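You operate a simulated robot arm through the tools that you are given. There is no shell and no other tool. Be economical: measure what you need, move in short steps, check, and stop when the job is done.

Carry out the task below with a simulated two-armed robot. There is one attempt and no reset: what you move stays moved.

## Task
Hold the blue tray on the long table steady with one hand and put the 100 g brass weight from the long table in it with the other.

It is judged by the outcome, as a careful person would: the job done as asked, and still so three seconds after it is handed in. It fails if anything else is knocked over, pushed out of place, dropped, spilled or broken.

## Robot
Two 7-joint arms with three-finger grippers on one trunk, on a base that drives. Base frame: it is fixed to the floor where the robot stands at the start and does not move with it; the origin is under the middle of the robot, x ahead of it, y to its left, z up. Readings come in mm, rad, newtons and seconds.
The left shoulder is at the start at [46, 154, 996], the right one opposite. With the tool pointing down near the work surface each hand reaches from about 240 to 640 mm from the robot's upright axis, wherever it stands, measured 20 degrees to its own side. Payload 2.69 kg a hand.
The tool frame of a hand sits at the grasp point between the pads (the TCP): z along the fingers, y along the line on which they close. The tips reach 29 mm beyond it. The gripper opens to 120 mm. The gripper's body begins 78 mm behind the TCP.
Orientation is that of the tool frame in the base frame, as a unit quaternion [w, x, y, z]. With the fingers straight down and closing along the base's y, the tool's x points along the base's -x, its y along +y and its z along -z.

## Interface
- The arms move only by the tool apply_moves. It takes "left_deltas", "right_deltas" or both (then of equal length, played together; a hand with none holds still); each is a list of rows, each an object (a shift or turn left out is 0, a gripper value left out holds the last) with "jaw": the closure, from 0 (fully open) to 1 (shut); "slide": the shift along the tool's x, y, z in mm, a list of three; "rotation": the turn, a rotation vector about the tool's x, y, z in rad, a list of three. In form: [{"jaw": jaw, "slide": [dx, dy, dz], "rotation": [ax, ay, az]}, ...]. A call has 1 to 8 rows; each row is the pose to reach, as a shift and turn from the pose commanded when the call began, along the tool's axes at that moment. Each row takes 0.2 s and may step no farther than 50 mm and 0.15 rad from the row before; otherwise, or with a gripper value out of range, the whole call is refused. A pose out of reach is approached as far as the arm can. The call stops where the force on the tool passes 40 N (or 10 N more than at its start, if that is more) or the arm is blocked; 0.2 s more then pass. Each finger halts on what it meets, pressing with about 38 N; the grip force reading is that of the motor and also rises with nothing between the fingers. The clock runs only during rows and for 0.2 s after the last one: add rows that repeat a pose to give the fingers time. The reply holds the time, the measured pose of the TCP, the force on the tool along the base axes, the opening and the grip force, in the units named above and with some noise, with the torque about the TCP (base axes, N m) and any sound that the robot's microphone picked up.
- Cameras (640 x 400 px; columns grow to the right, rows downward): "scene" is now at [142.2, 20.2, 1180.9]; the picture's right is [0.20, -0.98, 0.00], its down [-0.32, -0.07, -0.95] and it looks along [0.93, 0.19, -0.33] (base axes); focal length 214 px, centre (320, 200). "left" rides on the left gripper at [63, 0, -104] in its tool frame; the picture's right is [-0.01, 1.00, 0.00], its down [-0.83, 0.00, -0.56] and it looks along [-0.56, 0.00, 0.83] (tool axes); focal length 275 px, centre (320, 200). "right" rides on the right gripper at [63, 0, -104] in its tool frame; the picture's right is [0.00, 1.00, 0.00], its down [-0.83, 0.00, -0.56] and it looks along [-0.56, 0.00, 0.83] (tool axes); focal length 275 px, centre (320, 200). There is no depth. A picture from a camera that has moved, and an enlarged one, comes with that camera's place and axes in the base frame and with its lens. The place of the scene camera against the robot may be out by one fixed shift of up to 25 mm in any direction.
- get_image(camera): a new picture of that camera. It takes no simulated time.
- raise_lower(by): slides the trunk up (or, below 0, down) by that many mm; the arms and the scene camera ride with it, the base frame stays. It gives what a move gives, with no picture.
- drive_base(legs): drives the robot by 1 to 6 legs, each [ahead, left, turn to the left] in mm, mm and rad, along the robot's own axes; the way and the turn of a leg run together, so that a leg with both is an arc; at most 1500 mm and 3.142 rad a leg. The arms and the cameras ride along, it lands a little off, and it stops where it bumps. It gives what a move gives.
- turn_head(pan, tilt): turns the head with the scene camera to pan (to the left, within 1.396 rad either way) and tilt (down, from -0.506 to 1.204), counted from straight ahead of the robot. It gives what a move gives.
- inspect(camera, box): a new picture of the part [left, top, right, bottom] of that camera's present view, enlarged. It takes no simulated time.
- close_job(): hands the job in; it is judged then, once.

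Work in short steps. Places have to be worked out from the pictures, the camera data and where the tool is seen: move nearer, look again, correct. Check each grasp and each placing, and mend what went wrong. You have 120 turns and 92 pictures in all, those below and enlarged ones among them. Open the grippers and draw the arms clear of the work before you hand the job in, unless the task says otherwise; then end with one line.

The tools are called after "Request:" by a JSON object that holds its "method" and its "body". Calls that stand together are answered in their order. apply_moves: Moves the arms, as the interface text tells. Its arguments: {"type":"object","properties":{"left_deltas":{"type":"array","items":{"type":"object","properties":{"jaw":{"type":"number"},"slide":{"type":"array","items":{"type":"number"}},"rotation":{"type":"array","items":{"type":"number"}}}}},"right_deltas":{"type":"array","items":{"type":"object","properties":{"jaw":{"type":"number"},"slide":{"type":"array","items":{"type":"number"}},"rotation":{"type":"array","items":{"type":"number"}}}}}},"required":[]} The other tools are called the same way: raise_lower (by) slides the trunk up or down; drive_base (legs) drives the base; turn_head (pan, tilt) turns the head that bears the scene camera; get_image (camera) takes a picture; inspect (camera, box) takes an enlarged picture of a part of a camera's view; close_job () hands the job in.

At the start:

```text
t: 0.0
left_tcp_pos: [409.3, 228.9, 1052.4]
left_tcp_rot: [0.001, -0.001, 1.0, 0.001]
left_wrist_force: [0.2, 1.0, 0.0]
left_ft_torque: [-0.03, -0.02, -0.02]
left_opening: 120.0
left_finger_force: 0.1
right_tcp_pos: [339.5, -52.0, 1130.2]
right_tcp_rot: [0.001, 0.0, 1.0, 0.0]
right_wrist_force: [0.1, -0.1, -0.6]
right_ft_torque: [0.01, 0.01, 0.04]
right_opening: 119.8
right_finger_force: 0.1
trunk travel left (down, up): [-365.0, 73.0]
robot x, y, heading: [0.6, 0.4, 0.002]
head pan, tilt: [0.206, 0.332]
```

scene: 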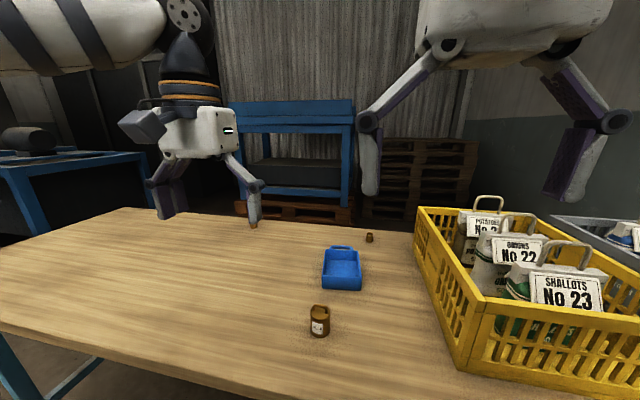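
right: 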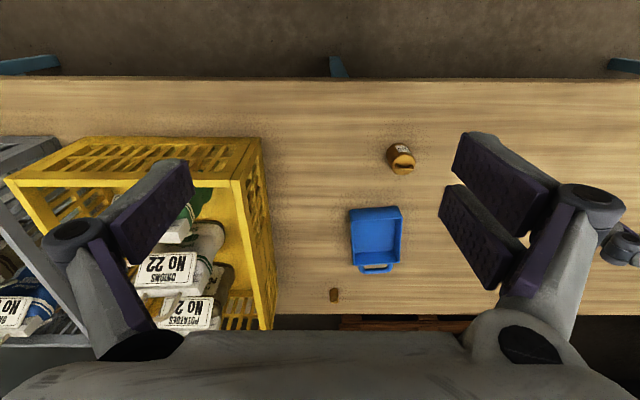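
left: 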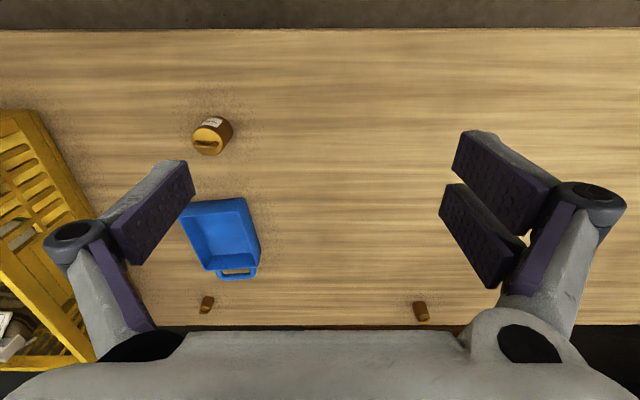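

There is a larger labelled weight near the tray and two small ones at the far edge, so I enlarge them to read the labels.

Request:
{"method": "inspect", "body": {"camera": "scene", "box": [290, 290, 350, 350]}}

Request:
{"method": "inspect", "body": {"camera": "scene", "box": [310, 220, 390, 300]}}

Request:
{"method": "inspect", "body": {"camera": "left", "box": [180, 100, 280, 330]}}

Request:
{"method": "inspect", "body": {"camera": "left", "box": [390, 280, 450, 330]}}

```text
6.67 times, centred on (320, 320) of scene
camera zoom: at [142.2, 20.2, 1180.9], right [0.2, -0.98, 0.0], down [-0.32, -0.07, -0.95], along [0.93, 0.19, -0.33], focal length 1430 px, centre (320, -600)
```

zoom: 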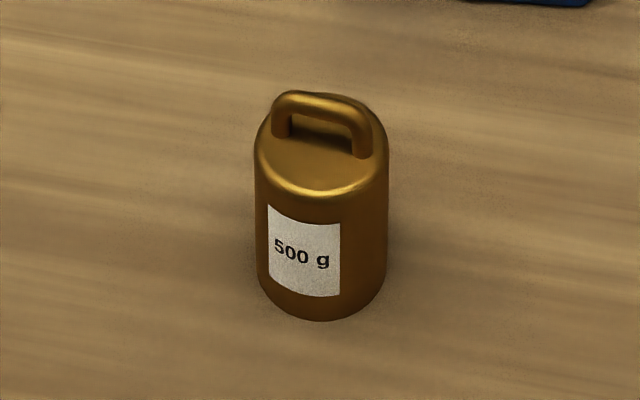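

```text
5.00 times, centred on (350, 260) of scene
camera zoom: at [142.2, 20.2, 1180.9], right [0.2, -0.98, 0.0], down [-0.32, -0.07, -0.95], along [0.93, 0.19, -0.33], focal length 1072 px, centre (170, -100)
```

zoom: 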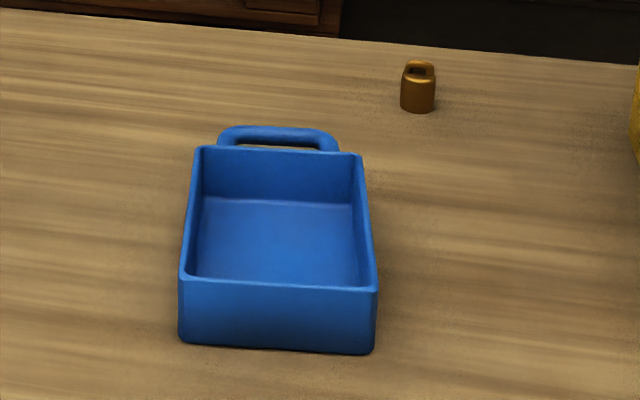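

```text
1.74 times, centred on (230, 215) of left
camera zoom: at [345.6, 228.6, 1156.0], right [0.0, 1.0, 0.0], down [0.83, 0.0, 0.56], along [0.56, 0.0, -0.83], focal length 479 px, centre (476, 174)
```

zoom: 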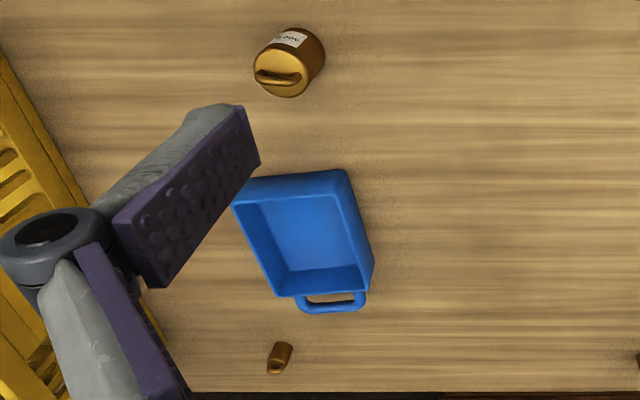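

```text
8.00 times, centred on (420, 305) of left
camera zoom: at [345.6, 228.6, 1156.0], right [0.0, 1.0, 0.0], down [0.83, 0.0, 0.56], along [0.56, 0.0, -0.83], focal length 2202 px, centre (-480, -640)
```

zoom: 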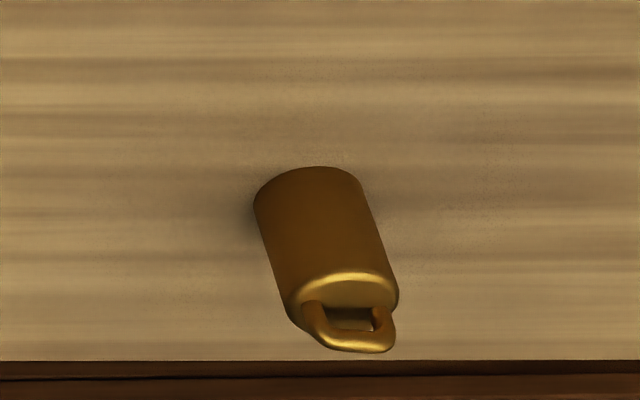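

The near weight is 500 g. The two small ones look alike in size, so I enlarge them more and check the table's near edge and the space below it.

Request:
{"method": "inspect", "body": {"camera": "scene", "box": [355, 225, 385, 250]}}

Request:
{"method": "inspect", "body": {"camera": "left", "box": [185, 280, 235, 330]}}

Request:
{"method": "turn_head", "body": {"pan": 0.2, "tilt": 1.1}}

Request:
{"method": "get_image", "body": {"camera": "scene"}}

```text
16.00 times, centred on (370, 238) of scene
camera zoom: at [142.2, 20.2, 1180.9], right [0.2, -0.98, 0.0], down [-0.32, -0.07, -0.95], along [0.93, 0.19, -0.33], focal length 3432 px, centre (-480, -400)
```

zoom: 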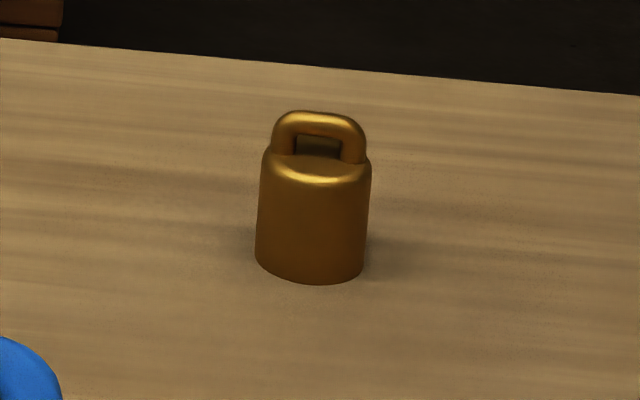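

```text
8.00 times, centred on (210, 305) of left
camera zoom: at [345.6, 228.6, 1156.0], right [0.0, 1.0, 0.0], down [0.83, 0.0, 0.56], along [0.56, 0.0, -0.83], focal length 2202 px, centre (1200, -640)
```

zoom: 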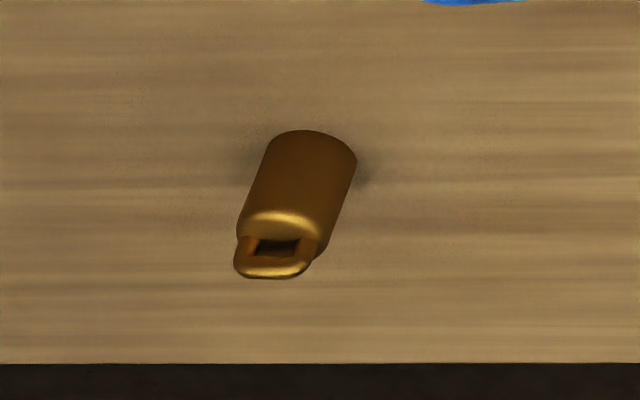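

```text
t: 1.1
left_tcp_pos: [409.6, 228.5, 1052.6]
left_tcp_rot: [0.0, -0.002, 1.0, 0.0]
left_wrist_force: [0.3, 0.3, 1.3]
left_ft_torque: [-0.01, -0.02, 0.0]
left_opening: 119.7
left_finger_force: 0.0
right_tcp_pos: [339.1, -53.2, 1129.7]
right_tcp_rot: [0.0, 0.0, 1.0, -0.001]
right_wrist_force: [0.3, -0.3, 0.7]
right_ft_torque: [-0.03, 0.02, -0.01]
right_opening: 120.0
right_finger_force: 0.1
trunk travel left (down, up): [-365.0, 73.0]
robot x, y, heading: [-2.3, -0.4, -0.004]
head pan, tilt: [0.201, 1.1]
```

```text
82 pictures are left
camera scene: at [112.8, 13.7, 1117.8], right [0.2, -0.98, 0.0], down [-0.87, -0.18, -0.45], along [0.45, 0.09, -0.89], focal length 214 px, centre (320, 200)
```

scene: 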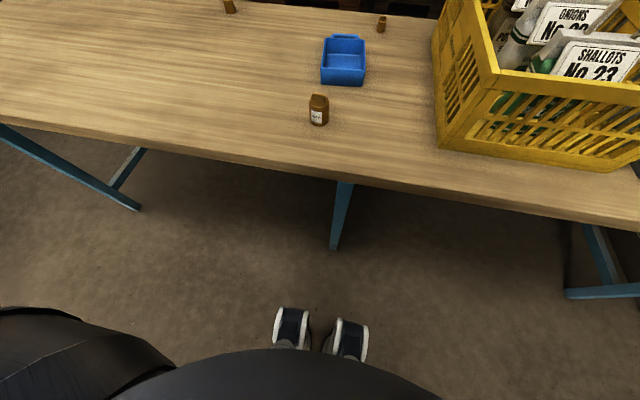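

The near table edge is at x≈360 and the table top at z≈780. The tray is at about (680, 75) and the small weights at about (865, -16) and (888, 450), none with a visible label. There is room to drive closer, so I do that and look down again.

Request:
{"method": "drive_base", "body": {"legs": [[220, 60, 0]]}}

Request:
{"method": "turn_head", "body": {"pan": 0.0, "tilt": 0.6}}

Request:
{"method": "get_image", "body": {"camera": "scene"}}

Request:
{"method": "get_image", "body": {"camera": "right"}}

Request:
{"method": "get_image", "body": {"camera": "left"}}

```text
t: 2.8
left_tcp_pos: [631.2, 399.6, 1048.4]
left_tcp_rot: [-0.002, -0.003, 1.0, -0.005]
left_wrist_force: [2.5, 4.4, -1.4]
left_ft_torque: [-0.41, 0.15, -0.01]
left_opening: 120.1
left_finger_force: 0.1
right_tcp_pos: [562.3, 119.6, 1127.3]
right_tcp_rot: [-0.002, -0.002, 1.0, -0.004]
right_wrist_force: [2.5, 4.1, 0.5]
right_ft_torque: [-0.4, 0.17, -0.01]
right_opening: 120.0
right_finger_force: 0.0
trunk travel left (down, up): [-365.0, 73.0]
robot x, y, heading: [218.4, 160.3, 0.0]
head pan, tilt: [0.201, 1.1]
```

```text
t: 3.8
left_tcp_pos: [625.6, 397.3, 1052.0]
left_tcp_rot: [0.0, -0.002, 1.0, 0.0]
left_wrist_force: [0.1, -0.7, 0.0]
left_ft_torque: [-0.01, 0.03, 0.02]
left_opening: 120.4
left_finger_force: 0.1
right_tcp_pos: [555.9, 117.5, 1127.8]
right_tcp_rot: [0.0, 0.0, 1.0, -0.002]
right_wrist_force: [0.6, 0.0, 0.0]
right_ft_torque: [0.04, -0.01, 0.03]
right_opening: 119.8
right_finger_force: 0.1
trunk travel left (down, up): [-365.0, 73.0]
robot x, y, heading: [216.0, 168.1, 0.0]
head pan, tilt: [0.0, 0.6]
```

```text
81 pictures are left
camera scene: at [355.7, 169.7, 1155.8], right [0.01, -1.0, 0.0], down [-0.57, -0.01, -0.82], along [0.82, 0.01, -0.57], focal length 214 px, centre (320, 200)
```

scene: 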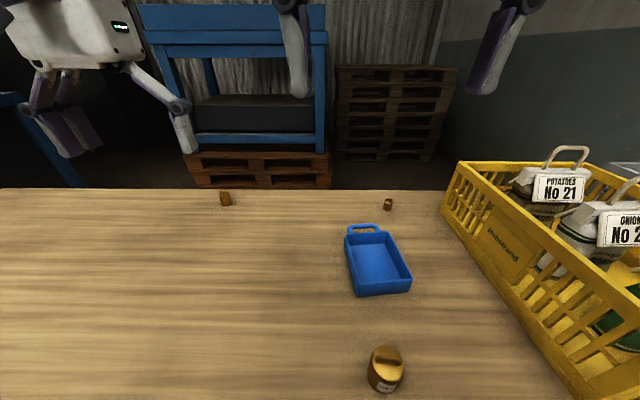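

```text
80 pictures are left
camera right: at [492.3, 116.9, 1232.2], right [-0.01, 1.0, 0.0], down [0.83, 0.01, 0.56], along [0.56, 0.0, -0.83], focal length 275 px, centre (320, 200)
```

right: 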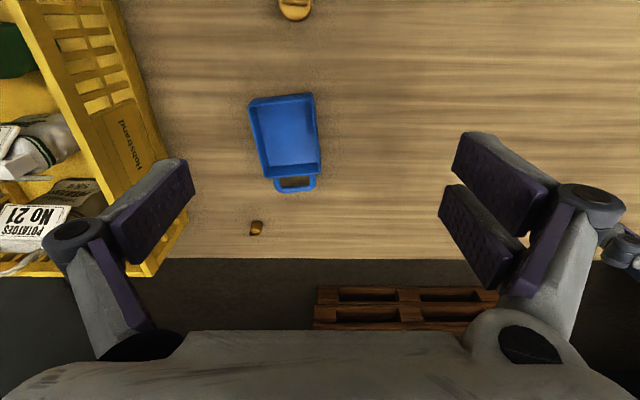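

```text
79 pictures are left
camera left: at [562.4, 397.2, 1155.1], right [0.0, 1.0, 0.0], down [0.83, 0.0, 0.56], along [0.56, 0.0, -0.83], focal length 275 px, centre (320, 200)
```

left: 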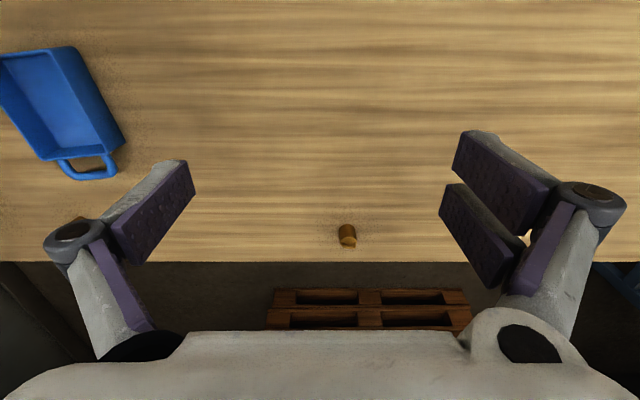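

The drive drifted left and put the robot at (216, 168), which suits the right hand for the right small weight at about (857, -16). By size (about 24 mm against 42 mm for the 500 g) this one should be 100 g, and the left one about 200 g. I creep forward a little, then bring the right hand over it.

Request:
{"method": "drive_base", "body": {"legs": [[40, 0, 0]]}}

Request:
{"method": "apply_moves", "body": {"right_deltas": [{"slide": [-40, -20, 0], "jaw": 0.4}, {"slide": [-80, -40, 0]}, {"slide": [-120, -60, 0]}, {"slide": [-160, -80, 20]}, {"slide": [-190, -100, 50]}, {"slide": [-190, -120, 90]}, {"slide": [-190, -130, 130]}, {"slide": [-190, -130, 130]}]}}

Request:
{"method": "get_image", "body": {"camera": "right"}}

```text
t: 4.5
left_tcp_pos: [625.0, 396.8, 1052.6]
left_tcp_rot: [0.0, -0.002, 1.0, 0.0]
left_wrist_force: [0.1, -0.3, 0.4]
left_ft_torque: [0.0, -0.02, 0.0]
left_opening: 119.8
left_finger_force: 0.1
right_tcp_pos: [555.6, 116.4, 1128.4]
right_tcp_rot: [-0.001, -0.001, 1.0, 0.0]
right_wrist_force: [0.0, -0.2, 0.2]
right_ft_torque: [0.05, -0.01, -0.01]
right_opening: 119.8
right_finger_force: 0.1
trunk travel left (down, up): [-365.0, 73.0]
robot x, y, heading: [215.9, 164.4, -0.002]
head pan, tilt: [0.0, 0.6]
stopped in leg 1: the robot was blocked; the commanded pose is now the measured one
```

```text
t: 6.3
left_tcp_pos: [624.9, 395.8, 1052.8]
left_tcp_rot: [0.0, -0.002, 1.0, 0.001]
left_wrist_force: [0.0, 0.2, -0.6]
left_ft_torque: [0.0, 0.01, 0.01]
left_opening: 120.2
left_finger_force: 0.1
right_tcp_pos: [746.8, -14.8, 999.1]
right_tcp_rot: [0.001, -0.001, 1.0, -0.001]
right_wrist_force: [-0.2, -0.2, 0.6]
right_ft_torque: [-0.01, 0.0, 0.02]
right_opening: 71.9
right_finger_force: 0.1
right hand out of reach, approached as far as the arm can: row 4, 5
trunk travel left (down, up): [-365.0, 73.0]
robot x, y, heading: [213.8, 168.0, 0.001]
head pan, tilt: [0.0, 0.6]
```

```text
78 pictures are left
camera right: at [682.4, -15.1, 1103.5], right [-0.01, 1.0, 0.0], down [0.83, 0.01, 0.56], along [0.56, 0.0, -0.83], focal length 275 px, centre (320, 200)
```

right: 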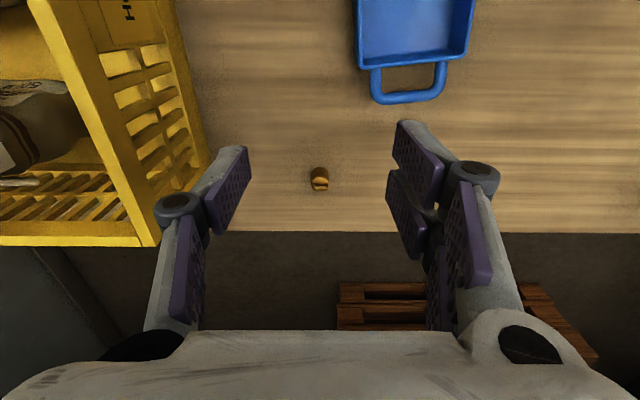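

The base was blocked by the table, so x≈215 is the limit. The weight is at (856, -16), just past straight-down reach, so I tilt the right tool forward by 0.42 rad while approaching.

Request:
{"method": "apply_moves", "body": {"right_deltas": [{"slide": [0, 0, 10], "rotation": [0, -0.14, 0]}, {"slide": [-10, 0, 20], "rotation": [0, -0.28, 0]}, {"slide": [-20, 0, 40], "rotation": [0, -0.42, 0]}, {"slide": [-40, 0, 60], "rotation": [0, -0.42, 0]}, {"slide": [-60, 0, 80], "rotation": [0, -0.42, 0]}, {"slide": [-60, 0, 80], "rotation": [0, -0.42, 0]}]}}

Request:
{"method": "get_image", "body": {"camera": "right"}}

Request:
{"method": "get_image", "body": {"camera": "scene"}}

```text
t: 7.7
left_tcp_pos: [626.2, 397.3, 1052.9]
left_tcp_rot: [0.0, -0.002, 1.0, 0.0]
left_wrist_force: [1.3, -0.1, -0.6]
left_ft_torque: [0.0, 0.0, 0.0]
left_opening: 120.0
left_finger_force: 0.1
right_tcp_pos: [805.3, -15.4, 918.9]
right_tcp_rot: [0.209, 0.0, 0.978, -0.001]
right_wrist_force: [-1.1, 0.2, -0.4]
right_ft_torque: [-0.03, 0.01, -0.03]
right_opening: 72.0
right_finger_force: 0.1
trunk travel left (down, up): [-365.0, 73.0]
robot x, y, heading: [211.9, 167.5, 0.001]
head pan, tilt: [0.0, 0.6]
```

```text
77 pictures are left
camera right: at [703.8, -14.4, 988.7], right [0.0, 1.0, 0.0], down [0.53, 0.01, 0.85], along [0.85, 0.0, -0.53], focal length 275 px, centre (320, 200)
```

right: 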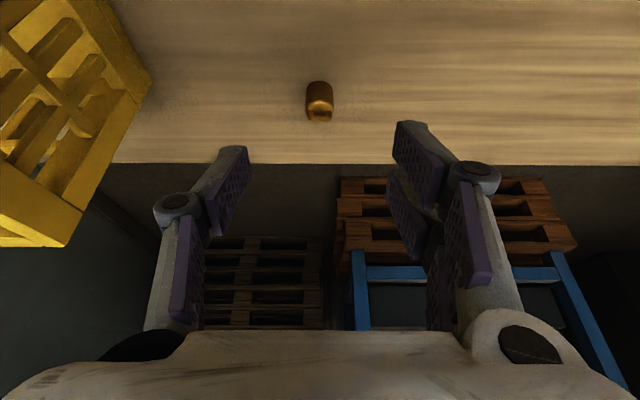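

```text
76 pictures are left
camera scene: at [355.4, 168.4, 1156.4], right [0.0, -1.0, 0.0], down [-0.56, 0.0, -0.83], along [0.83, 0.0, -0.56], focal length 214 px, centre (320, 200)
```

scene: 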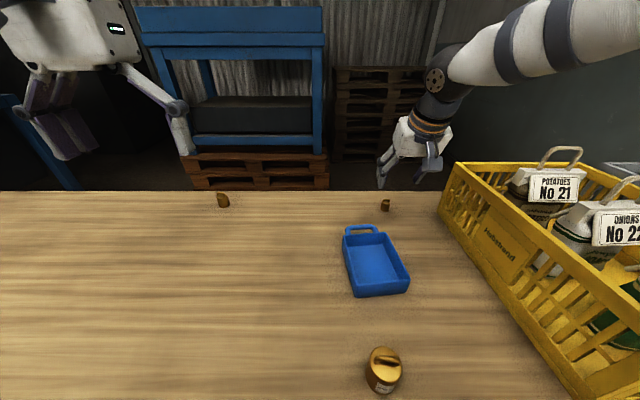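

The right hand is tilted and lined up in y. I enlarge the weight to pin down its base and top.

Request:
{"method": "inspect", "body": {"camera": "right", "box": [280, 60, 360, 140]}}

```text
5.00 times, centred on (320, 100) of right
camera zoom: at [703.8, -14.4, 988.7], right [0.0, 1.0, 0.0], down [0.53, 0.01, 0.85], along [0.85, 0.0, -0.53], focal length 1376 px, centre (320, 700)
```

zoom: 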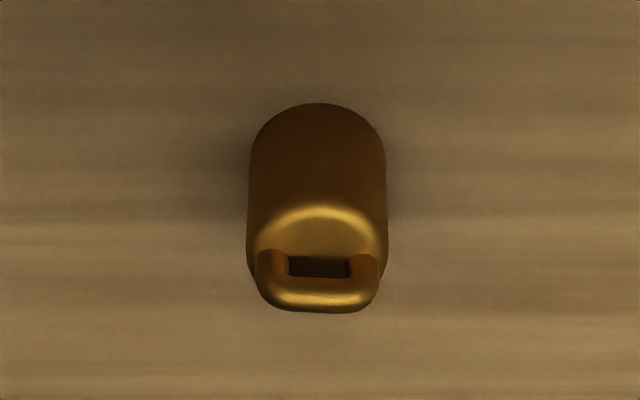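

Handle runs along y and the hand is centred on it. I descend to TCP (850, -15, 830), straddling the weight with the fingers open 72 mm.

Request:
{"method": "apply_moves", "body": {"right_deltas": [{"slide": [-2, 0, 30]}, {"slide": [-3, 0, 60]}, {"slide": [-4, 0, 85]}, {"slide": [-5, 0, 99]}, {"slide": [-5, 0, 99]}]}}

Request:
{"method": "get_image", "body": {"camera": "right"}}

Request:
{"method": "inspect", "body": {"camera": "scene", "box": [340, 150, 440, 230]}}

```text
t: 8.9
left_tcp_pos: [624.7, 395.8, 1053.3]
left_tcp_rot: [0.0, -0.001, 1.0, 0.0]
left_wrist_force: [0.1, 0.7, 0.4]
left_ft_torque: [0.03, -0.01, 0.0]
left_opening: 119.9
left_finger_force: 0.1
right_tcp_pos: [849.4, -14.2, 830.8]
right_tcp_rot: [0.209, -0.001, 0.978, -0.001]
right_wrist_force: [0.1, -0.6, -0.1]
right_ft_torque: [0.0, 0.0, -0.03]
right_opening: 72.1
right_finger_force: 0.0
trunk travel left (down, up): [-365.0, 73.0]
robot x, y, heading: [220.1, 167.0, -0.004]
head pan, tilt: [0.0, 0.6]
```

```text
74 pictures are left
camera right: at [749.4, -13.8, 900.4], right [0.0, 1.0, 0.0], down [0.53, 0.01, 0.85], along [0.85, 0.0, -0.53], focal length 275 px, centre (320, 200)
```

right: 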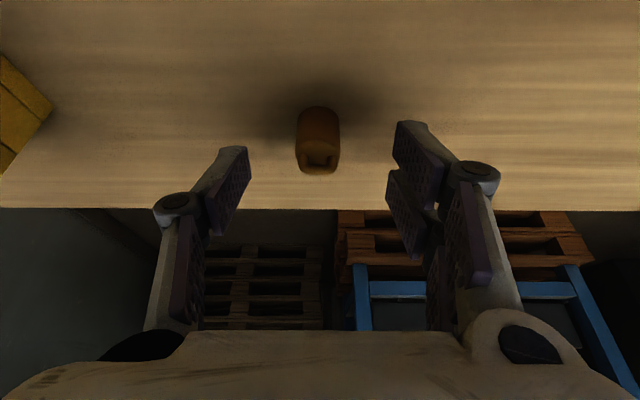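

```text
5.00 times, centred on (390, 190) of scene
camera zoom: at [355.5, 168.4, 1156.4], right [0.0, -1.0, 0.0], down [-0.56, 0.0, -0.83], along [0.83, 0.0, -0.56], focal length 1072 px, centre (-30, 250)
```

zoom: 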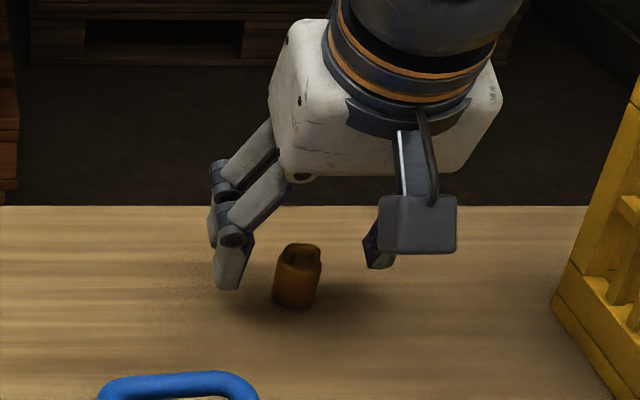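

Triangulating gives a table top near z≈779, with the weight centred at (860, -15) and its handle top at about z 815. I go down to TCP z≈814 and close.

Request:
{"method": "apply_moves", "body": {"right_deltas": [{"slide": [4, -1, 16.5]}, {"slide": [4, -1, 16.5]}, {"slide": [4, -1, 16.5], "jaw": 0.7}, {"slide": [4, -1, 16.5], "jaw": 0.9}, {"slide": [4, -1, 16.5], "jaw": 0.9}, {"slide": [4, -1, 16.5], "jaw": 0.9}]}}

Request:
{"method": "get_image", "body": {"camera": "right"}}

```text
t: 10.3
left_tcp_pos: [625.4, 397.5, 1052.8]
left_tcp_rot: [0.0, -0.001, 1.0, 0.0]
left_wrist_force: [-0.5, -1.0, -0.8]
left_ft_torque: [0.0, 0.0, -0.01]
left_opening: 120.0
left_finger_force: 0.1
right_tcp_pos: [852.8, -13.2, 813.5]
right_tcp_rot: [0.21, -0.001, 0.978, -0.001]
right_wrist_force: [1.8, 1.0, 6.5]
right_ft_torque: [0.06, -0.09, 0.03]
right_opening: 22.9
right_finger_force: 38.0
trunk travel left (down, up): [-365.0, 73.0]
robot x, y, heading: [212.8, 163.8, -0.003]
head pan, tilt: [0.0, 0.6]
```

```text
72 pictures are left
camera right: at [751.5, -14.2, 884.5], right [-0.01, 1.0, 0.0], down [0.53, 0.01, 0.85], along [0.85, 0.0, -0.53], focal length 275 px, centre (320, 200)
```

right: 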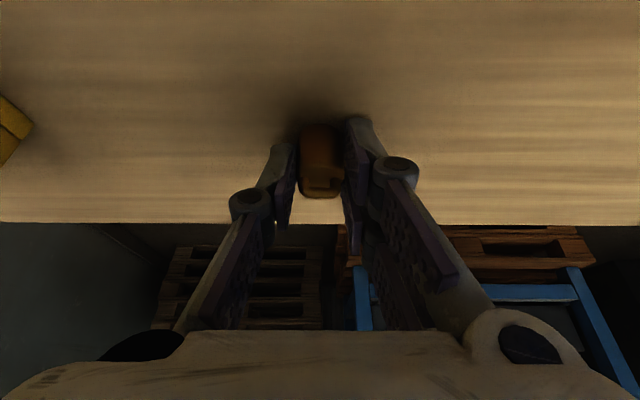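

Held at 23 mm opening. I lift it straight up.

Request:
{"method": "apply_moves", "body": {"right_deltas": [{"slide": [-12, 0, -27]}, {"slide": [-24, 0, -55]}, {"slide": [-40, 0, -90]}, {"slide": [-40, 0, -130]}, {"slide": [-40, 0, -170]}, {"slide": [-40, 0, -170]}]}}

Request:
{"method": "inspect", "body": {"camera": "scene", "box": [340, 110, 460, 200]}}

```text
t: 11.7
left_tcp_pos: [625.7, 396.6, 1051.1]
left_tcp_rot: [0.0, -0.002, 1.0, 0.0]
left_wrist_force: [-0.3, 0.0, -0.8]
left_ft_torque: [0.01, -0.01, 0.01]
left_opening: 120.0
left_finger_force: 0.0
right_tcp_pos: [821.2, -14.8, 987.2]
right_tcp_rot: [0.208, 0.0, 0.978, -0.001]
right_wrist_force: [0.2, -0.6, -1.4]
right_ft_torque: [0.0, -0.03, 0.01]
right_opening: 22.8
right_finger_force: 37.8
trunk travel left (down, up): [-365.0, 73.0]
robot x, y, heading: [216.3, 165.7, -0.0]
head pan, tilt: [0.0, 0.6]
```

```text
4.44 times, centred on (400, 155) of scene
camera zoom: at [355.9, 168.3, 1156.2], right [0.0, -1.0, 0.0], down [-0.57, 0.0, -0.82], along [0.82, 0.0, -0.57], focal length 953 px, centre (-36, 400)
```

zoom: 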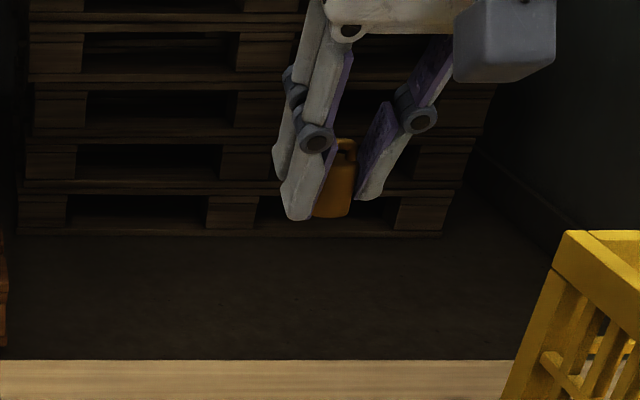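

Lifted cleanly. I bring the hand back and upright, then yaw it so the camera can see the label side.

Request:
{"method": "apply_moves", "body": {"right_deltas": [{"slide": [25, 0, -11], "rotation": [0, 0.14, 0]}, {"slide": [50, 0, -22], "rotation": [0, 0.28, 0]}, {"slide": [80, 0, -35], "rotation": [0, 0.42, 0]}, {"slide": [100, 0, -44], "rotation": [0, 0.42, 0]}, {"slide": [100, 0, -44], "rotation": [0, 0.42, 0]}]}}

Request:
{"method": "apply_moves", "body": {"right_deltas": [{"rotation": [0, 0, 0.15]}, {"rotation": [0, 0, 0.3]}, {"rotation": [0, 0, 0.45]}, {"rotation": [0, 0, 0.6]}, {"rotation": [0, 0, 0.75]}, {"rotation": [0, 0, 0.9]}, {"rotation": [0, 0, 1.05]}, {"rotation": [0, 0, 1.2]}]}}

Request:
{"method": "get_image", "body": {"camera": "scene"}}

```text
t: 12.9
left_tcp_pos: [626.1, 396.3, 1052.4]
left_tcp_rot: [0.0, -0.002, 1.0, 0.0]
left_wrist_force: [0.6, 0.2, 0.2]
left_ft_torque: [-0.01, -0.01, 0.0]
left_opening: 119.7
left_finger_force: 0.0
right_tcp_pos: [711.3, -13.6, 986.1]
right_tcp_rot: [0.0, 0.0, 1.0, 0.0]
right_wrist_force: [0.8, 0.1, -1.0]
right_ft_torque: [0.01, -0.01, 0.06]
right_opening: 23.1
right_finger_force: 38.0
trunk travel left (down, up): [-365.0, 73.0]
robot x, y, heading: [220.4, 167.2, -0.002]
head pan, tilt: [0.0, 0.6]
```

```text
t: 14.7
left_tcp_pos: [625.5, 397.2, 1052.6]
left_tcp_rot: [0.0, -0.002, 1.0, 0.0]
left_wrist_force: [-0.4, 0.5, 0.1]
left_ft_torque: [-0.01, -0.04, 0.0]
left_opening: 120.0
left_finger_force: 0.1
right_tcp_pos: [711.9, -15.5, 984.3]
right_tcp_rot: [0.0, 0.566, 0.824, -0.002]
right_wrist_force: [0.4, -0.1, -1.0]
right_ft_torque: [0.0, -0.03, 0.0]
right_opening: 23.0
right_finger_force: 37.8
trunk travel left (down, up): [-365.0, 73.0]
robot x, y, heading: [214.4, 166.6, -0.001]
head pan, tilt: [0.0, 0.6]
```

```text
70 pictures are left
camera scene: at [355.6, 168.4, 1156.4], right [0.0, -1.0, 0.0], down [-0.56, 0.0, -0.83], along [0.83, 0.0, -0.56], focal length 214 px, centre (320, 200)
```

scene: 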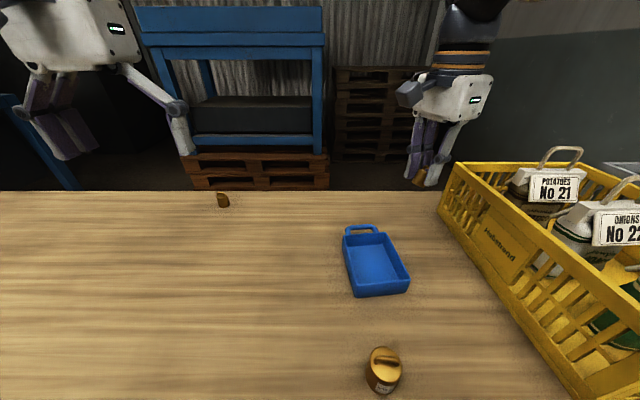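

Weight force reads about -1.0 N, which fits 100 g. I keep turning to read the label.

Request:
{"method": "apply_moves", "body": {"right_deltas": [{"rotation": [0, 0, 0.15]}, {"rotation": [0, 0, 0.3]}, {"rotation": [0, 0, 0.45]}, {"rotation": [0, 0, 0.6]}, {"rotation": [0, 0, 0.75]}, {"rotation": [0, 0, 0.9]}, {"rotation": [0, 0, 1.05]}, {"rotation": [0, 0, 1.2]}]}}

Request:
{"method": "inspect", "body": {"camera": "scene", "box": [390, 130, 460, 200]}}

```text
t: 16.5
left_tcp_pos: [625.6, 396.9, 1054.1]
left_tcp_rot: [0.0, -0.002, 1.0, 0.0]
left_wrist_force: [-0.2, -0.8, 0.1]
left_ft_torque: [0.04, -0.02, -0.01]
left_opening: 120.3
left_finger_force: 0.0
right_tcp_pos: [713.0, -15.3, 984.3]
right_tcp_rot: [0.001, 0.932, 0.362, 0.0]
right_wrist_force: [-0.7, -0.2, -1.0]
right_ft_torque: [0.0, 0.03, -0.02]
right_opening: 23.0
right_finger_force: 38.2
trunk travel left (down, up): [-365.0, 73.0]
robot x, y, heading: [214.8, 166.3, 0.001]
head pan, tilt: [0.0, 0.6]
```

```text
5.71 times, centred on (425, 165) of scene
camera zoom: at [355.6, 168.4, 1156.4], right [0.0, -1.0, 0.0], down [-0.56, 0.0, -0.83], along [0.83, 0.0, -0.56], focal length 1226 px, centre (-280, 400)
```

zoom: 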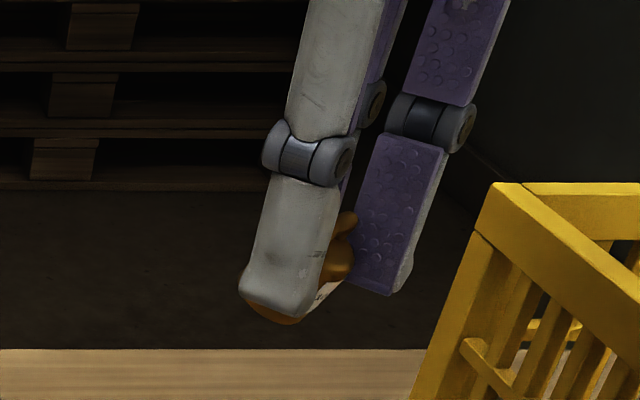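

A bit of the label edge shows between the fingers. I turn another 0.75 rad to face it to the camera.

Request:
{"method": "apply_moves", "body": {"right_deltas": [{"rotation": [0, 0, 0.15]}, {"rotation": [0, 0, 0.3]}, {"rotation": [0, 0, 0.45]}, {"rotation": [0, 0, 0.6]}, {"rotation": [0, 0, 0.75]}]}}

Request:
{"method": "inspect", "body": {"camera": "scene", "box": [390, 140, 450, 200]}}

```text
t: 17.7
left_tcp_pos: [626.9, 395.4, 1051.5]
left_tcp_rot: [0.0, -0.002, 1.0, 0.0]
left_wrist_force: [-0.2, 0.1, -0.4]
left_ft_torque: [-0.01, -0.06, 0.0]
left_opening: 120.0
left_finger_force: 0.0
right_tcp_pos: [711.5, -15.9, 984.6]
right_tcp_rot: [0.002, 1.0, -0.004, 0.0]
right_wrist_force: [0.7, -0.1, -0.7]
right_ft_torque: [0.0, 0.0, 0.02]
right_opening: 23.1
right_finger_force: 38.2
right hand out of reach, approached as far as the arm can: row 3, 4
trunk travel left (down, up): [-365.0, 73.0]
robot x, y, heading: [215.2, 168.4, -0.001]
head pan, tilt: [0.0, 0.6]
```

```text
6.67 times, centred on (420, 170) of scene
camera zoom: at [355.6, 167.8, 1156.4], right [0.0, -1.0, 0.0], down [-0.56, 0.0, -0.83], along [0.83, 0.0, -0.56], focal length 1430 px, centre (-347, 400)
```

zoom: 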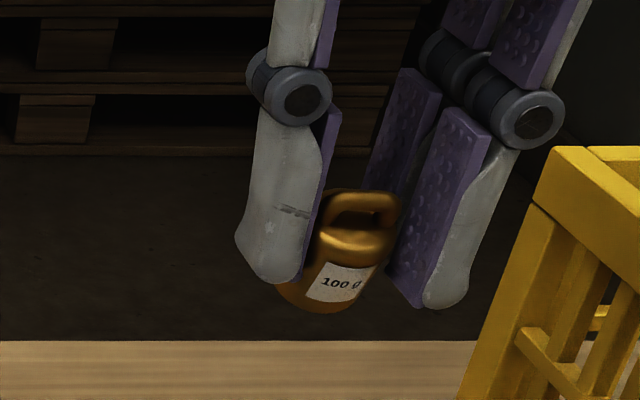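

It reads 100 g, so this is the right weight. I'll have the left hand pinch the tray's near wall (closing along x). The right hand will come in yawed so that it leans to the right, keeping the two grippers apart. I unwind the yaw now.

Request:
{"method": "apply_moves", "body": {"right_deltas": [{"rotation": [0, 0, -0.15]}, {"rotation": [0, 0, -0.3]}, {"rotation": [0, 0, -0.45]}, {"rotation": [0, 0, -0.6]}, {"rotation": [0, 0, -0.75]}, {"rotation": [0, 0, -0.9]}, {"rotation": [0, 0, -1.05]}, {"rotation": [0, 0, -1.2]}]}}

Request:
{"method": "apply_moves", "body": {"right_deltas": [{"rotation": [0, 0, -0.15]}, {"rotation": [0, 0, -0.3]}, {"rotation": [0, 0, -0.45]}, {"rotation": [0, 0, -0.6]}, {"rotation": [0, 0, -0.75]}, {"rotation": [0, 0, -0.9]}, {"rotation": [0, 0, -1.05]}, {"rotation": [0, 0, -1.2]}]}}

Request:
{"method": "apply_moves", "body": {"right_deltas": [{"rotation": [0, 0, -0.15]}, {"rotation": [0, 0, -0.3]}, {"rotation": [0, 0, -0.45]}, {"rotation": [0, 0, -0.6]}, {"rotation": [0, 0, -0.74]}]}}

Request:
{"method": "get_image", "body": {"camera": "right"}}

```text
t: 19.5
left_tcp_pos: [625.9, 396.9, 1052.1]
left_tcp_rot: [0.0, -0.001, 1.0, 0.0]
left_wrist_force: [0.1, -0.2, -0.2]
left_ft_torque: [0.01, 0.01, -0.05]
left_opening: 120.1
left_finger_force: 0.0
right_tcp_pos: [712.5, -16.1, 984.6]
right_tcp_rot: [0.001, 0.827, 0.562, 0.0]
right_wrist_force: [0.5, -0.4, -1.6]
right_ft_torque: [0.03, 0.03, -0.01]
right_opening: 23.0
right_finger_force: 38.5
trunk travel left (down, up): [-365.0, 73.0]
robot x, y, heading: [219.1, 164.6, -0.001]
head pan, tilt: [0.0, 0.6]
```

```text
t: 21.3
left_tcp_pos: [625.3, 396.4, 1052.6]
left_tcp_rot: [0.0, -0.002, 1.0, 0.0]
left_wrist_force: [1.2, -0.6, 0.6]
left_ft_torque: [-0.03, -0.03, 0.0]
left_opening: 120.1
left_finger_force: 0.0
right_tcp_pos: [712.2, -15.0, 983.6]
right_tcp_rot: [0.001, 0.365, 0.931, -0.001]
right_wrist_force: [0.1, 0.8, -0.8]
right_ft_torque: [0.0, 0.0, 0.01]
right_opening: 23.2
right_finger_force: 37.9
trunk travel left (down, up): [-365.0, 73.0]
robot x, y, heading: [214.4, 169.0, 0.006]
head pan, tilt: [0.0, 0.6]
```

```text
t: 22.5
left_tcp_pos: [625.5, 396.5, 1052.1]
left_tcp_rot: [0.0, -0.001, 1.0, 0.0]
left_wrist_force: [-0.3, 0.0, 0.8]
left_ft_torque: [-0.01, 0.02, 0.01]
left_opening: 119.8
left_finger_force: 0.0
right_tcp_pos: [711.6, -14.8, 984.2]
right_tcp_rot: [0.0, 0.004, 1.0, -0.001]
right_wrist_force: [-0.2, 0.2, -0.5]
right_ft_torque: [0.04, -0.02, 0.0]
right_opening: 23.0
right_finger_force: 38.1
trunk travel left (down, up): [-365.0, 73.0]
robot x, y, heading: [215.7, 166.9, 0.0]
head pan, tilt: [0.0, 0.6]
```

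```text
67 pictures are left
camera right: at [648.0, -14.8, 1088.6], right [0.0, 1.0, 0.0], down [0.83, 0.0, 0.56], along [0.56, 0.0, -0.83], focal length 275 px, centre (320, 200)
```

right: 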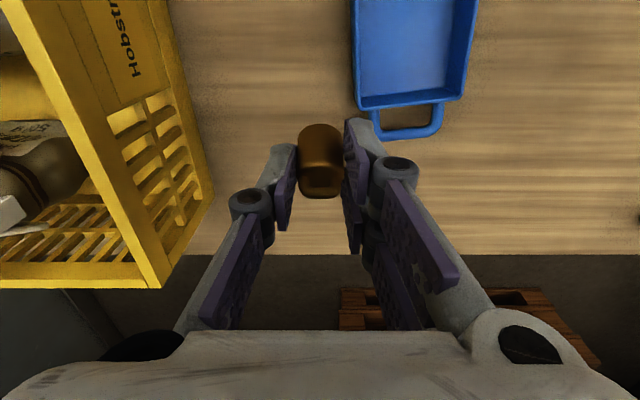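

The right hand is back at yaw 0. I bring the left hand over toward the tray while yawing it +1.57, so that it closes along x with its camera on the left side.

Request:
{"method": "apply_moves", "body": {"left_deltas": [{"slide": [0, -30, 10], "rotation": [0, 0, 0.15]}, {"slide": [0, -60, 20], "rotation": [0, 0, 0.3]}, {"slide": [0, -90, 30], "rotation": [0, 0, 0.45]}, {"slide": [0, -120, 40], "rotation": [0, 0, 0.6]}, {"slide": [0, -150, 50], "rotation": [0, 0, 0.75]}, {"slide": [0, -180, 60], "rotation": [0, 0, 0.9]}, {"slide": [0, -210, 70], "rotation": [0, 0, 1.05]}, {"slide": [0, -240, 80], "rotation": [0, 0, 1.2]}]}}

Request:
{"method": "apply_moves", "body": {"left_deltas": [{"jaw": 0.4, "rotation": [0, 0, 0.15]}, {"rotation": [0, 0, 0.3]}, {"rotation": [0, 0, 0.37]}, {"rotation": [0, 0, 0.37]}]}}

Request:
{"method": "get_image", "body": {"camera": "left"}}

Request:
{"method": "get_image", "body": {"camera": "scene"}}

```text
t: 24.3
left_tcp_pos: [627.1, 155.2, 970.6]
left_tcp_rot: [0.0, 0.565, 0.825, 0.0]
left_wrist_force: [0.1, 0.7, -0.7]
left_ft_torque: [0.03, 0.03, 0.04]
left_opening: 119.9
left_finger_force: 0.1
right_tcp_pos: [712.9, -16.4, 983.3]
right_tcp_rot: [0.0, 0.004, 1.0, -0.001]
right_wrist_force: [-0.1, -0.6, -0.6]
right_ft_torque: [0.0, 0.04, 0.02]
right_opening: 23.1
right_finger_force: 37.8
trunk travel left (down, up): [-365.0, 73.0]
robot x, y, heading: [217.1, 168.7, -0.002]
head pan, tilt: [0.0, 0.6]
```

```text
t: 25.3
left_tcp_pos: [627.2, 157.2, 973.2]
left_tcp_rot: [0.001, 0.706, 0.709, 0.0]
left_wrist_force: [0.2, 0.2, 0.1]
left_ft_torque: [-0.04, -0.01, 0.04]
left_opening: 71.9
left_finger_force: 0.1
right_tcp_pos: [712.4, -15.2, 984.5]
right_tcp_rot: [0.0, 0.004, 1.0, -0.001]
right_wrist_force: [0.6, 0.0, -1.2]
right_ft_torque: [0.06, 0.01, -0.03]
right_opening: 23.1
right_finger_force: 38.0
trunk travel left (down, up): [-365.0, 73.0]
robot x, y, heading: [215.9, 167.4, -0.002]
head pan, tilt: [0.0, 0.6]
```

```text
66 pictures are left
camera left: at [626.3, 219.5, 1075.5], right [1.0, 0.0, 0.0], down [0.0, -0.83, 0.56], along [0.0, -0.56, -0.83], focal length 275 px, centre (320, 200)
```

left: 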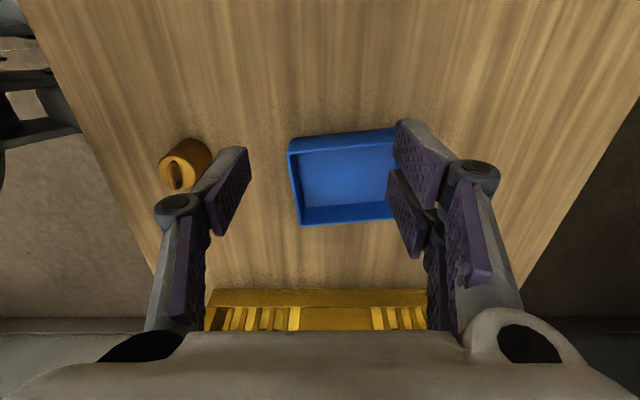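

```text
65 pictures are left
camera scene: at [355.6, 168.4, 1156.4], right [0.0, -1.0, 0.0], down [-0.56, 0.0, -0.83], along [0.83, 0.0, -0.56], focal length 214 px, centre (320, 200)
```

scene: 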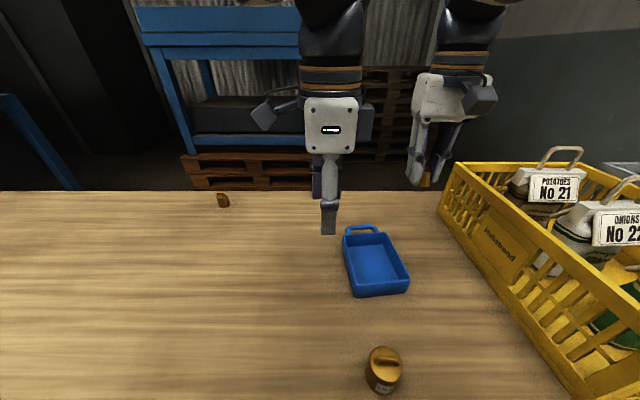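

The near wall's top edge runs from about (594, 107) to (603, 5), so the tray is turned roughly 0.09 rad. I move the left hand above the wall at y≈80, aligned with it.

Request:
{"method": "apply_moves", "body": {"left_deltas": [{"slide": [-25, -10, 24], "rotation": [0, 0, -0.05]}, {"slide": [-50, -20, 48], "rotation": [0, 0, -0.088]}, {"slide": [-77, -29, 73], "rotation": [0, 0, -0.088]}, {"slide": [-77, -29, 73], "rotation": [0, 0, -0.088]}]}}

Request:
{"method": "get_image", "body": {"camera": "left"}}

Request:
{"method": "inspect", "body": {"camera": "scene", "box": [310, 210, 430, 310]}}

```text
t: 26.3
left_tcp_pos: [599.3, 79.9, 900.2]
left_tcp_rot: [0.0, 0.673, 0.739, 0.0]
left_wrist_force: [1.3, 0.5, 0.3]
left_ft_torque: [0.04, -0.02, 0.02]
left_opening: 72.3
left_finger_force: 0.1
right_tcp_pos: [711.6, -15.1, 984.1]
right_tcp_rot: [0.0, 0.004, 1.0, -0.001]
right_wrist_force: [0.2, -0.8, -0.5]
right_ft_torque: [0.01, 0.0, 0.02]
right_opening: 23.3
right_finger_force: 38.3
trunk travel left (down, up): [-365.0, 73.0]
robot x, y, heading: [219.8, 168.2, -0.002]
head pan, tilt: [0.0, 0.6]
```

```text
64 pictures are left
camera left: at [593.5, 143.1, 1002.8], right [1.0, 0.09, 0.0], down [0.07, -0.83, 0.56], along [0.05, -0.55, -0.83], focal length 275 px, centre (320, 200)
```

left: 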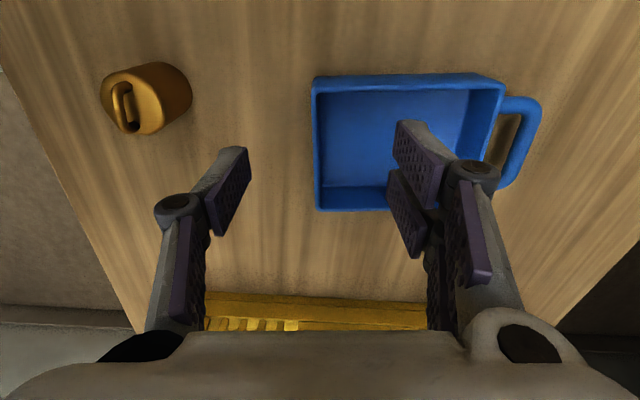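

```text
4.00 times, centred on (370, 260) of scene
camera zoom: at [355.6, 168.6, 1156.4], right [0.0, -1.0, 0.0], down [-0.56, 0.0, -0.83], along [0.83, 0.0, -0.56], focal length 858 px, centre (120, -40)
```

zoom: 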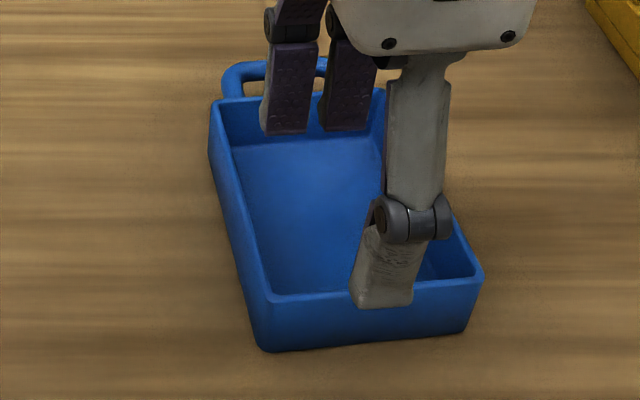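

The wall top is at z≈818, with its centre at x≈598 for y=80. The left hand is centred over it, so I descend to z≈822.

Request:
{"method": "apply_moves", "body": {"left_deltas": [{"slide": [0, 0, 30], "rotation": [0, 0, -0.02]}, {"slide": [0, -0.5, 60], "rotation": [0, 0, -0.02]}, {"slide": [0, -0.5, 78], "rotation": [0, 0, -0.02]}, {"slide": [0, -0.5, 78], "rotation": [0, 0, -0.02]}]}}

Request:
{"method": "get_image", "body": {"camera": "left"}}

Request:
{"method": "inspect", "body": {"camera": "scene", "box": [310, 210, 430, 310]}}

```text
t: 27.3
left_tcp_pos: [598.2, 80.1, 820.7]
left_tcp_rot: [0.001, 0.667, 0.746, 0.0]
left_wrist_force: [0.6, -0.1, -0.8]
left_ft_torque: [0.02, 0.01, -0.01]
left_opening: 72.1
left_finger_force: 0.1
right_tcp_pos: [711.5, -14.9, 984.3]
right_tcp_rot: [0.0, 0.005, 1.0, -0.001]
right_wrist_force: [1.0, 0.4, -1.1]
right_ft_torque: [-0.04, 0.0, 0.04]
right_opening: 23.0
right_finger_force: 38.0
trunk travel left (down, up): [-365.0, 73.0]
robot x, y, heading: [219.1, 165.1, -0.001]
head pan, tilt: [0.0, 0.6]
```

```text
62 pictures are left
camera left: at [590.6, 142.8, 924.4], right [0.99, 0.11, 0.0], down [0.09, -0.83, 0.56], along [0.06, -0.55, -0.83], focal length 275 px, centre (320, 200)
```

left: 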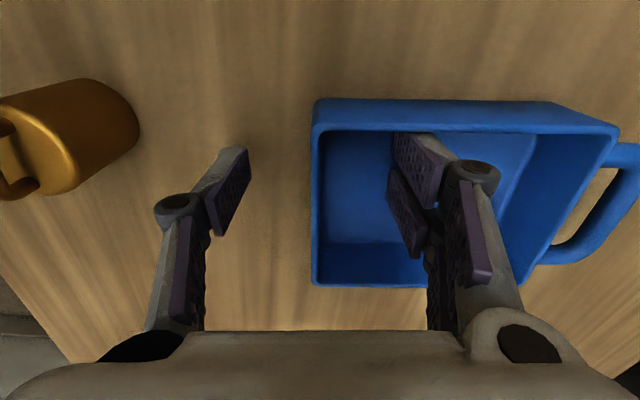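

```text
4.00 times, centred on (370, 260) of scene
camera zoom: at [355.6, 168.4, 1156.4], right [0.0, -1.0, 0.0], down [-0.56, 0.0, -0.83], along [0.83, 0.0, -0.56], focal length 858 px, centre (120, -40)
```

zoom: 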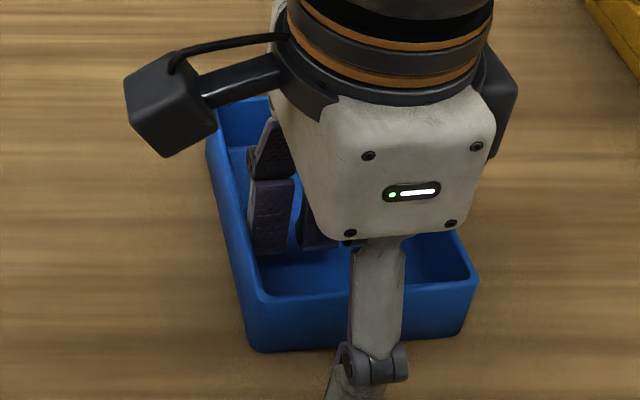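

The wall is aligned but sits about 2 mm toward the robot from the finger centre. I shift by that and close the left hand.

Request:
{"method": "apply_moves", "body": {"left_deltas": [{"slide": [0, -2.2, 0]}, {"slide": [0, -2.2, 0], "jaw": 0.6}, {"slide": [0, -2.2, 0], "jaw": 0.8}, {"slide": [0, -2.2, 0], "jaw": 1}, {"slide": [0, -2.2, 0], "jaw": 1}, {"slide": [0, -2.2, 0], "jaw": 1}]}}

Request:
{"method": "get_image", "body": {"camera": "left"}}

```text
t: 28.7
left_tcp_pos: [596.6, 79.9, 821.0]
left_tcp_rot: [0.0, 0.667, 0.745, 0.0]
left_wrist_force: [0.1, 0.0, -0.3]
left_ft_torque: [-0.05, 0.0, -0.06]
left_opening: 5.9
left_finger_force: 32.0
right_tcp_pos: [712.7, -15.0, 984.1]
right_tcp_rot: [0.0, 0.005, 1.0, -0.001]
right_wrist_force: [0.0, -0.2, -0.7]
right_ft_torque: [-0.03, 0.0, 0.02]
right_opening: 23.1
right_finger_force: 37.6
trunk travel left (down, up): [-365.0, 73.0]
robot x, y, heading: [217.4, 165.8, -0.002]
head pan, tilt: [0.0, 0.6]
```

```text
60 pictures are left
camera left: at [588.4, 142.3, 924.7], right [0.99, 0.11, 0.0], down [0.09, -0.83, 0.56], along [0.06, -0.55, -0.83], focal length 275 px, centre (320, 200)
```

left: 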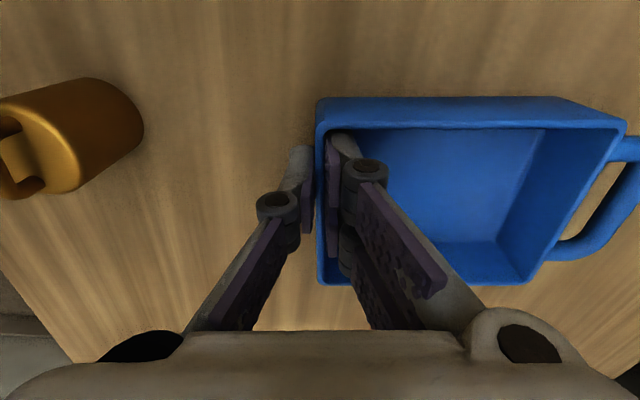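

The left hand has the tray wall (5.9 mm, 32 N) and the tray didn't move. Now I yaw the right hand by -1.57 at its safe height.

Request:
{"method": "apply_moves", "body": {"right_deltas": [{"slide": [0, -5, 0], "rotation": [0, 0, -0.15]}, {"slide": [0, -10, 0], "rotation": [0, 0, -0.3]}, {"slide": [0, -15, 0], "rotation": [0, 0, -0.45]}, {"slide": [0, -20, 0], "rotation": [0, 0, -0.6]}, {"slide": [0, -20, 0], "rotation": [0, 0, -0.75]}, {"slide": [0, -20, 0], "rotation": [0, 0, -0.9]}, {"slide": [0, -20, 0], "rotation": [0, 0, -1.05]}, {"slide": [0, -20, 0], "rotation": [0, 0, -1.2]}]}}

Request:
{"method": "apply_moves", "body": {"right_deltas": [{"rotation": [0, 0, -0.13]}, {"rotation": [0, 0, -0.25]}, {"rotation": [0, 0, -0.36]}, {"rotation": [0, 0, -0.36]}]}}

Request:
{"method": "get_image", "body": {"camera": "right"}}

Request:
{"method": "get_image", "body": {"camera": "scene"}}

```text
t: 30.5
left_tcp_pos: [596.5, 79.6, 821.3]
left_tcp_rot: [0.0, 0.667, 0.745, 0.001]
left_wrist_force: [0.2, 0.3, 0.7]
left_ft_torque: [0.01, 0.02, 0.0]
left_opening: 5.8
left_finger_force: 32.2
right_tcp_pos: [711.3, -34.6, 984.8]
right_tcp_rot: [0.0, -0.561, 0.828, 0.0]
right_wrist_force: [0.1, 0.2, -0.6]
right_ft_torque: [-0.03, -0.03, 0.03]
right_opening: 23.1
right_finger_force: 37.8
trunk travel left (down, up): [-365.0, 73.0]
robot x, y, heading: [218.1, 164.0, 0.002]
head pan, tilt: [0.0, 0.6]
```

```text
t: 31.5
left_tcp_pos: [596.0, 79.9, 822.8]
left_tcp_rot: [0.0, 0.666, 0.746, -0.001]
left_wrist_force: [0.6, 0.8, 0.6]
left_ft_torque: [-0.01, -0.01, -0.02]
left_opening: 6.0
left_finger_force: 32.3
right_tcp_pos: [711.4, -36.2, 984.2]
right_tcp_rot: [-0.001, -0.7, 0.714, -0.001]
right_wrist_force: [0.9, 0.2, -0.6]
right_ft_torque: [0.01, 0.03, -0.02]
right_opening: 23.1
right_finger_force: 38.7
trunk travel left (down, up): [-365.0, 73.0]
robot x, y, heading: [215.6, 169.7, -0.002]
head pan, tilt: [0.0, 0.6]
```

```text
59 pictures are left
camera right: at [710.0, -97.9, 1089.3], right [-1.0, 0.01, 0.0], down [0.01, 0.83, 0.55], along [0.01, 0.55, -0.83], focal length 275 px, centre (320, 200)
```

right: 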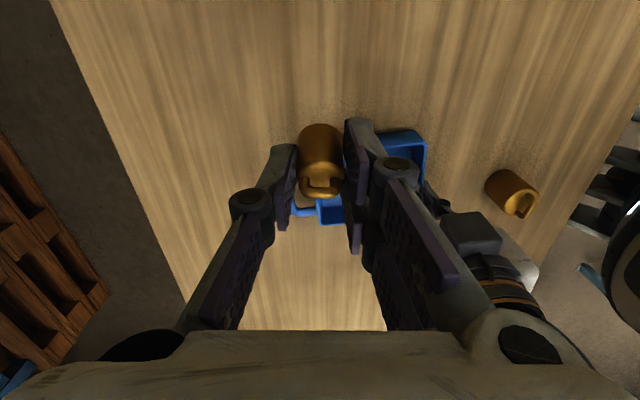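

```text
58 pictures are left
camera scene: at [355.6, 168.4, 1156.4], right [0.0, -1.0, 0.0], down [-0.56, 0.0, -0.83], along [0.83, 0.0, -0.56], focal length 214 px, centre (320, 200)
```

scene: 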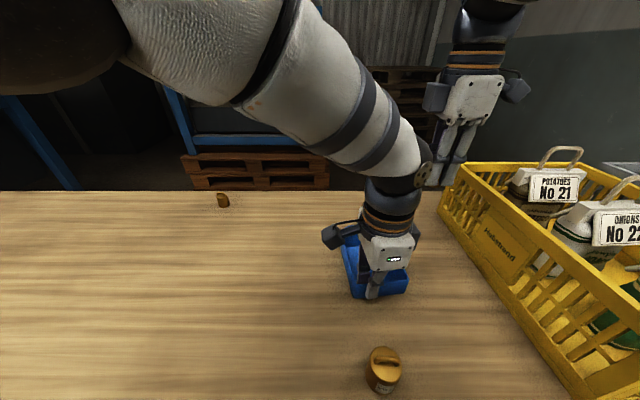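

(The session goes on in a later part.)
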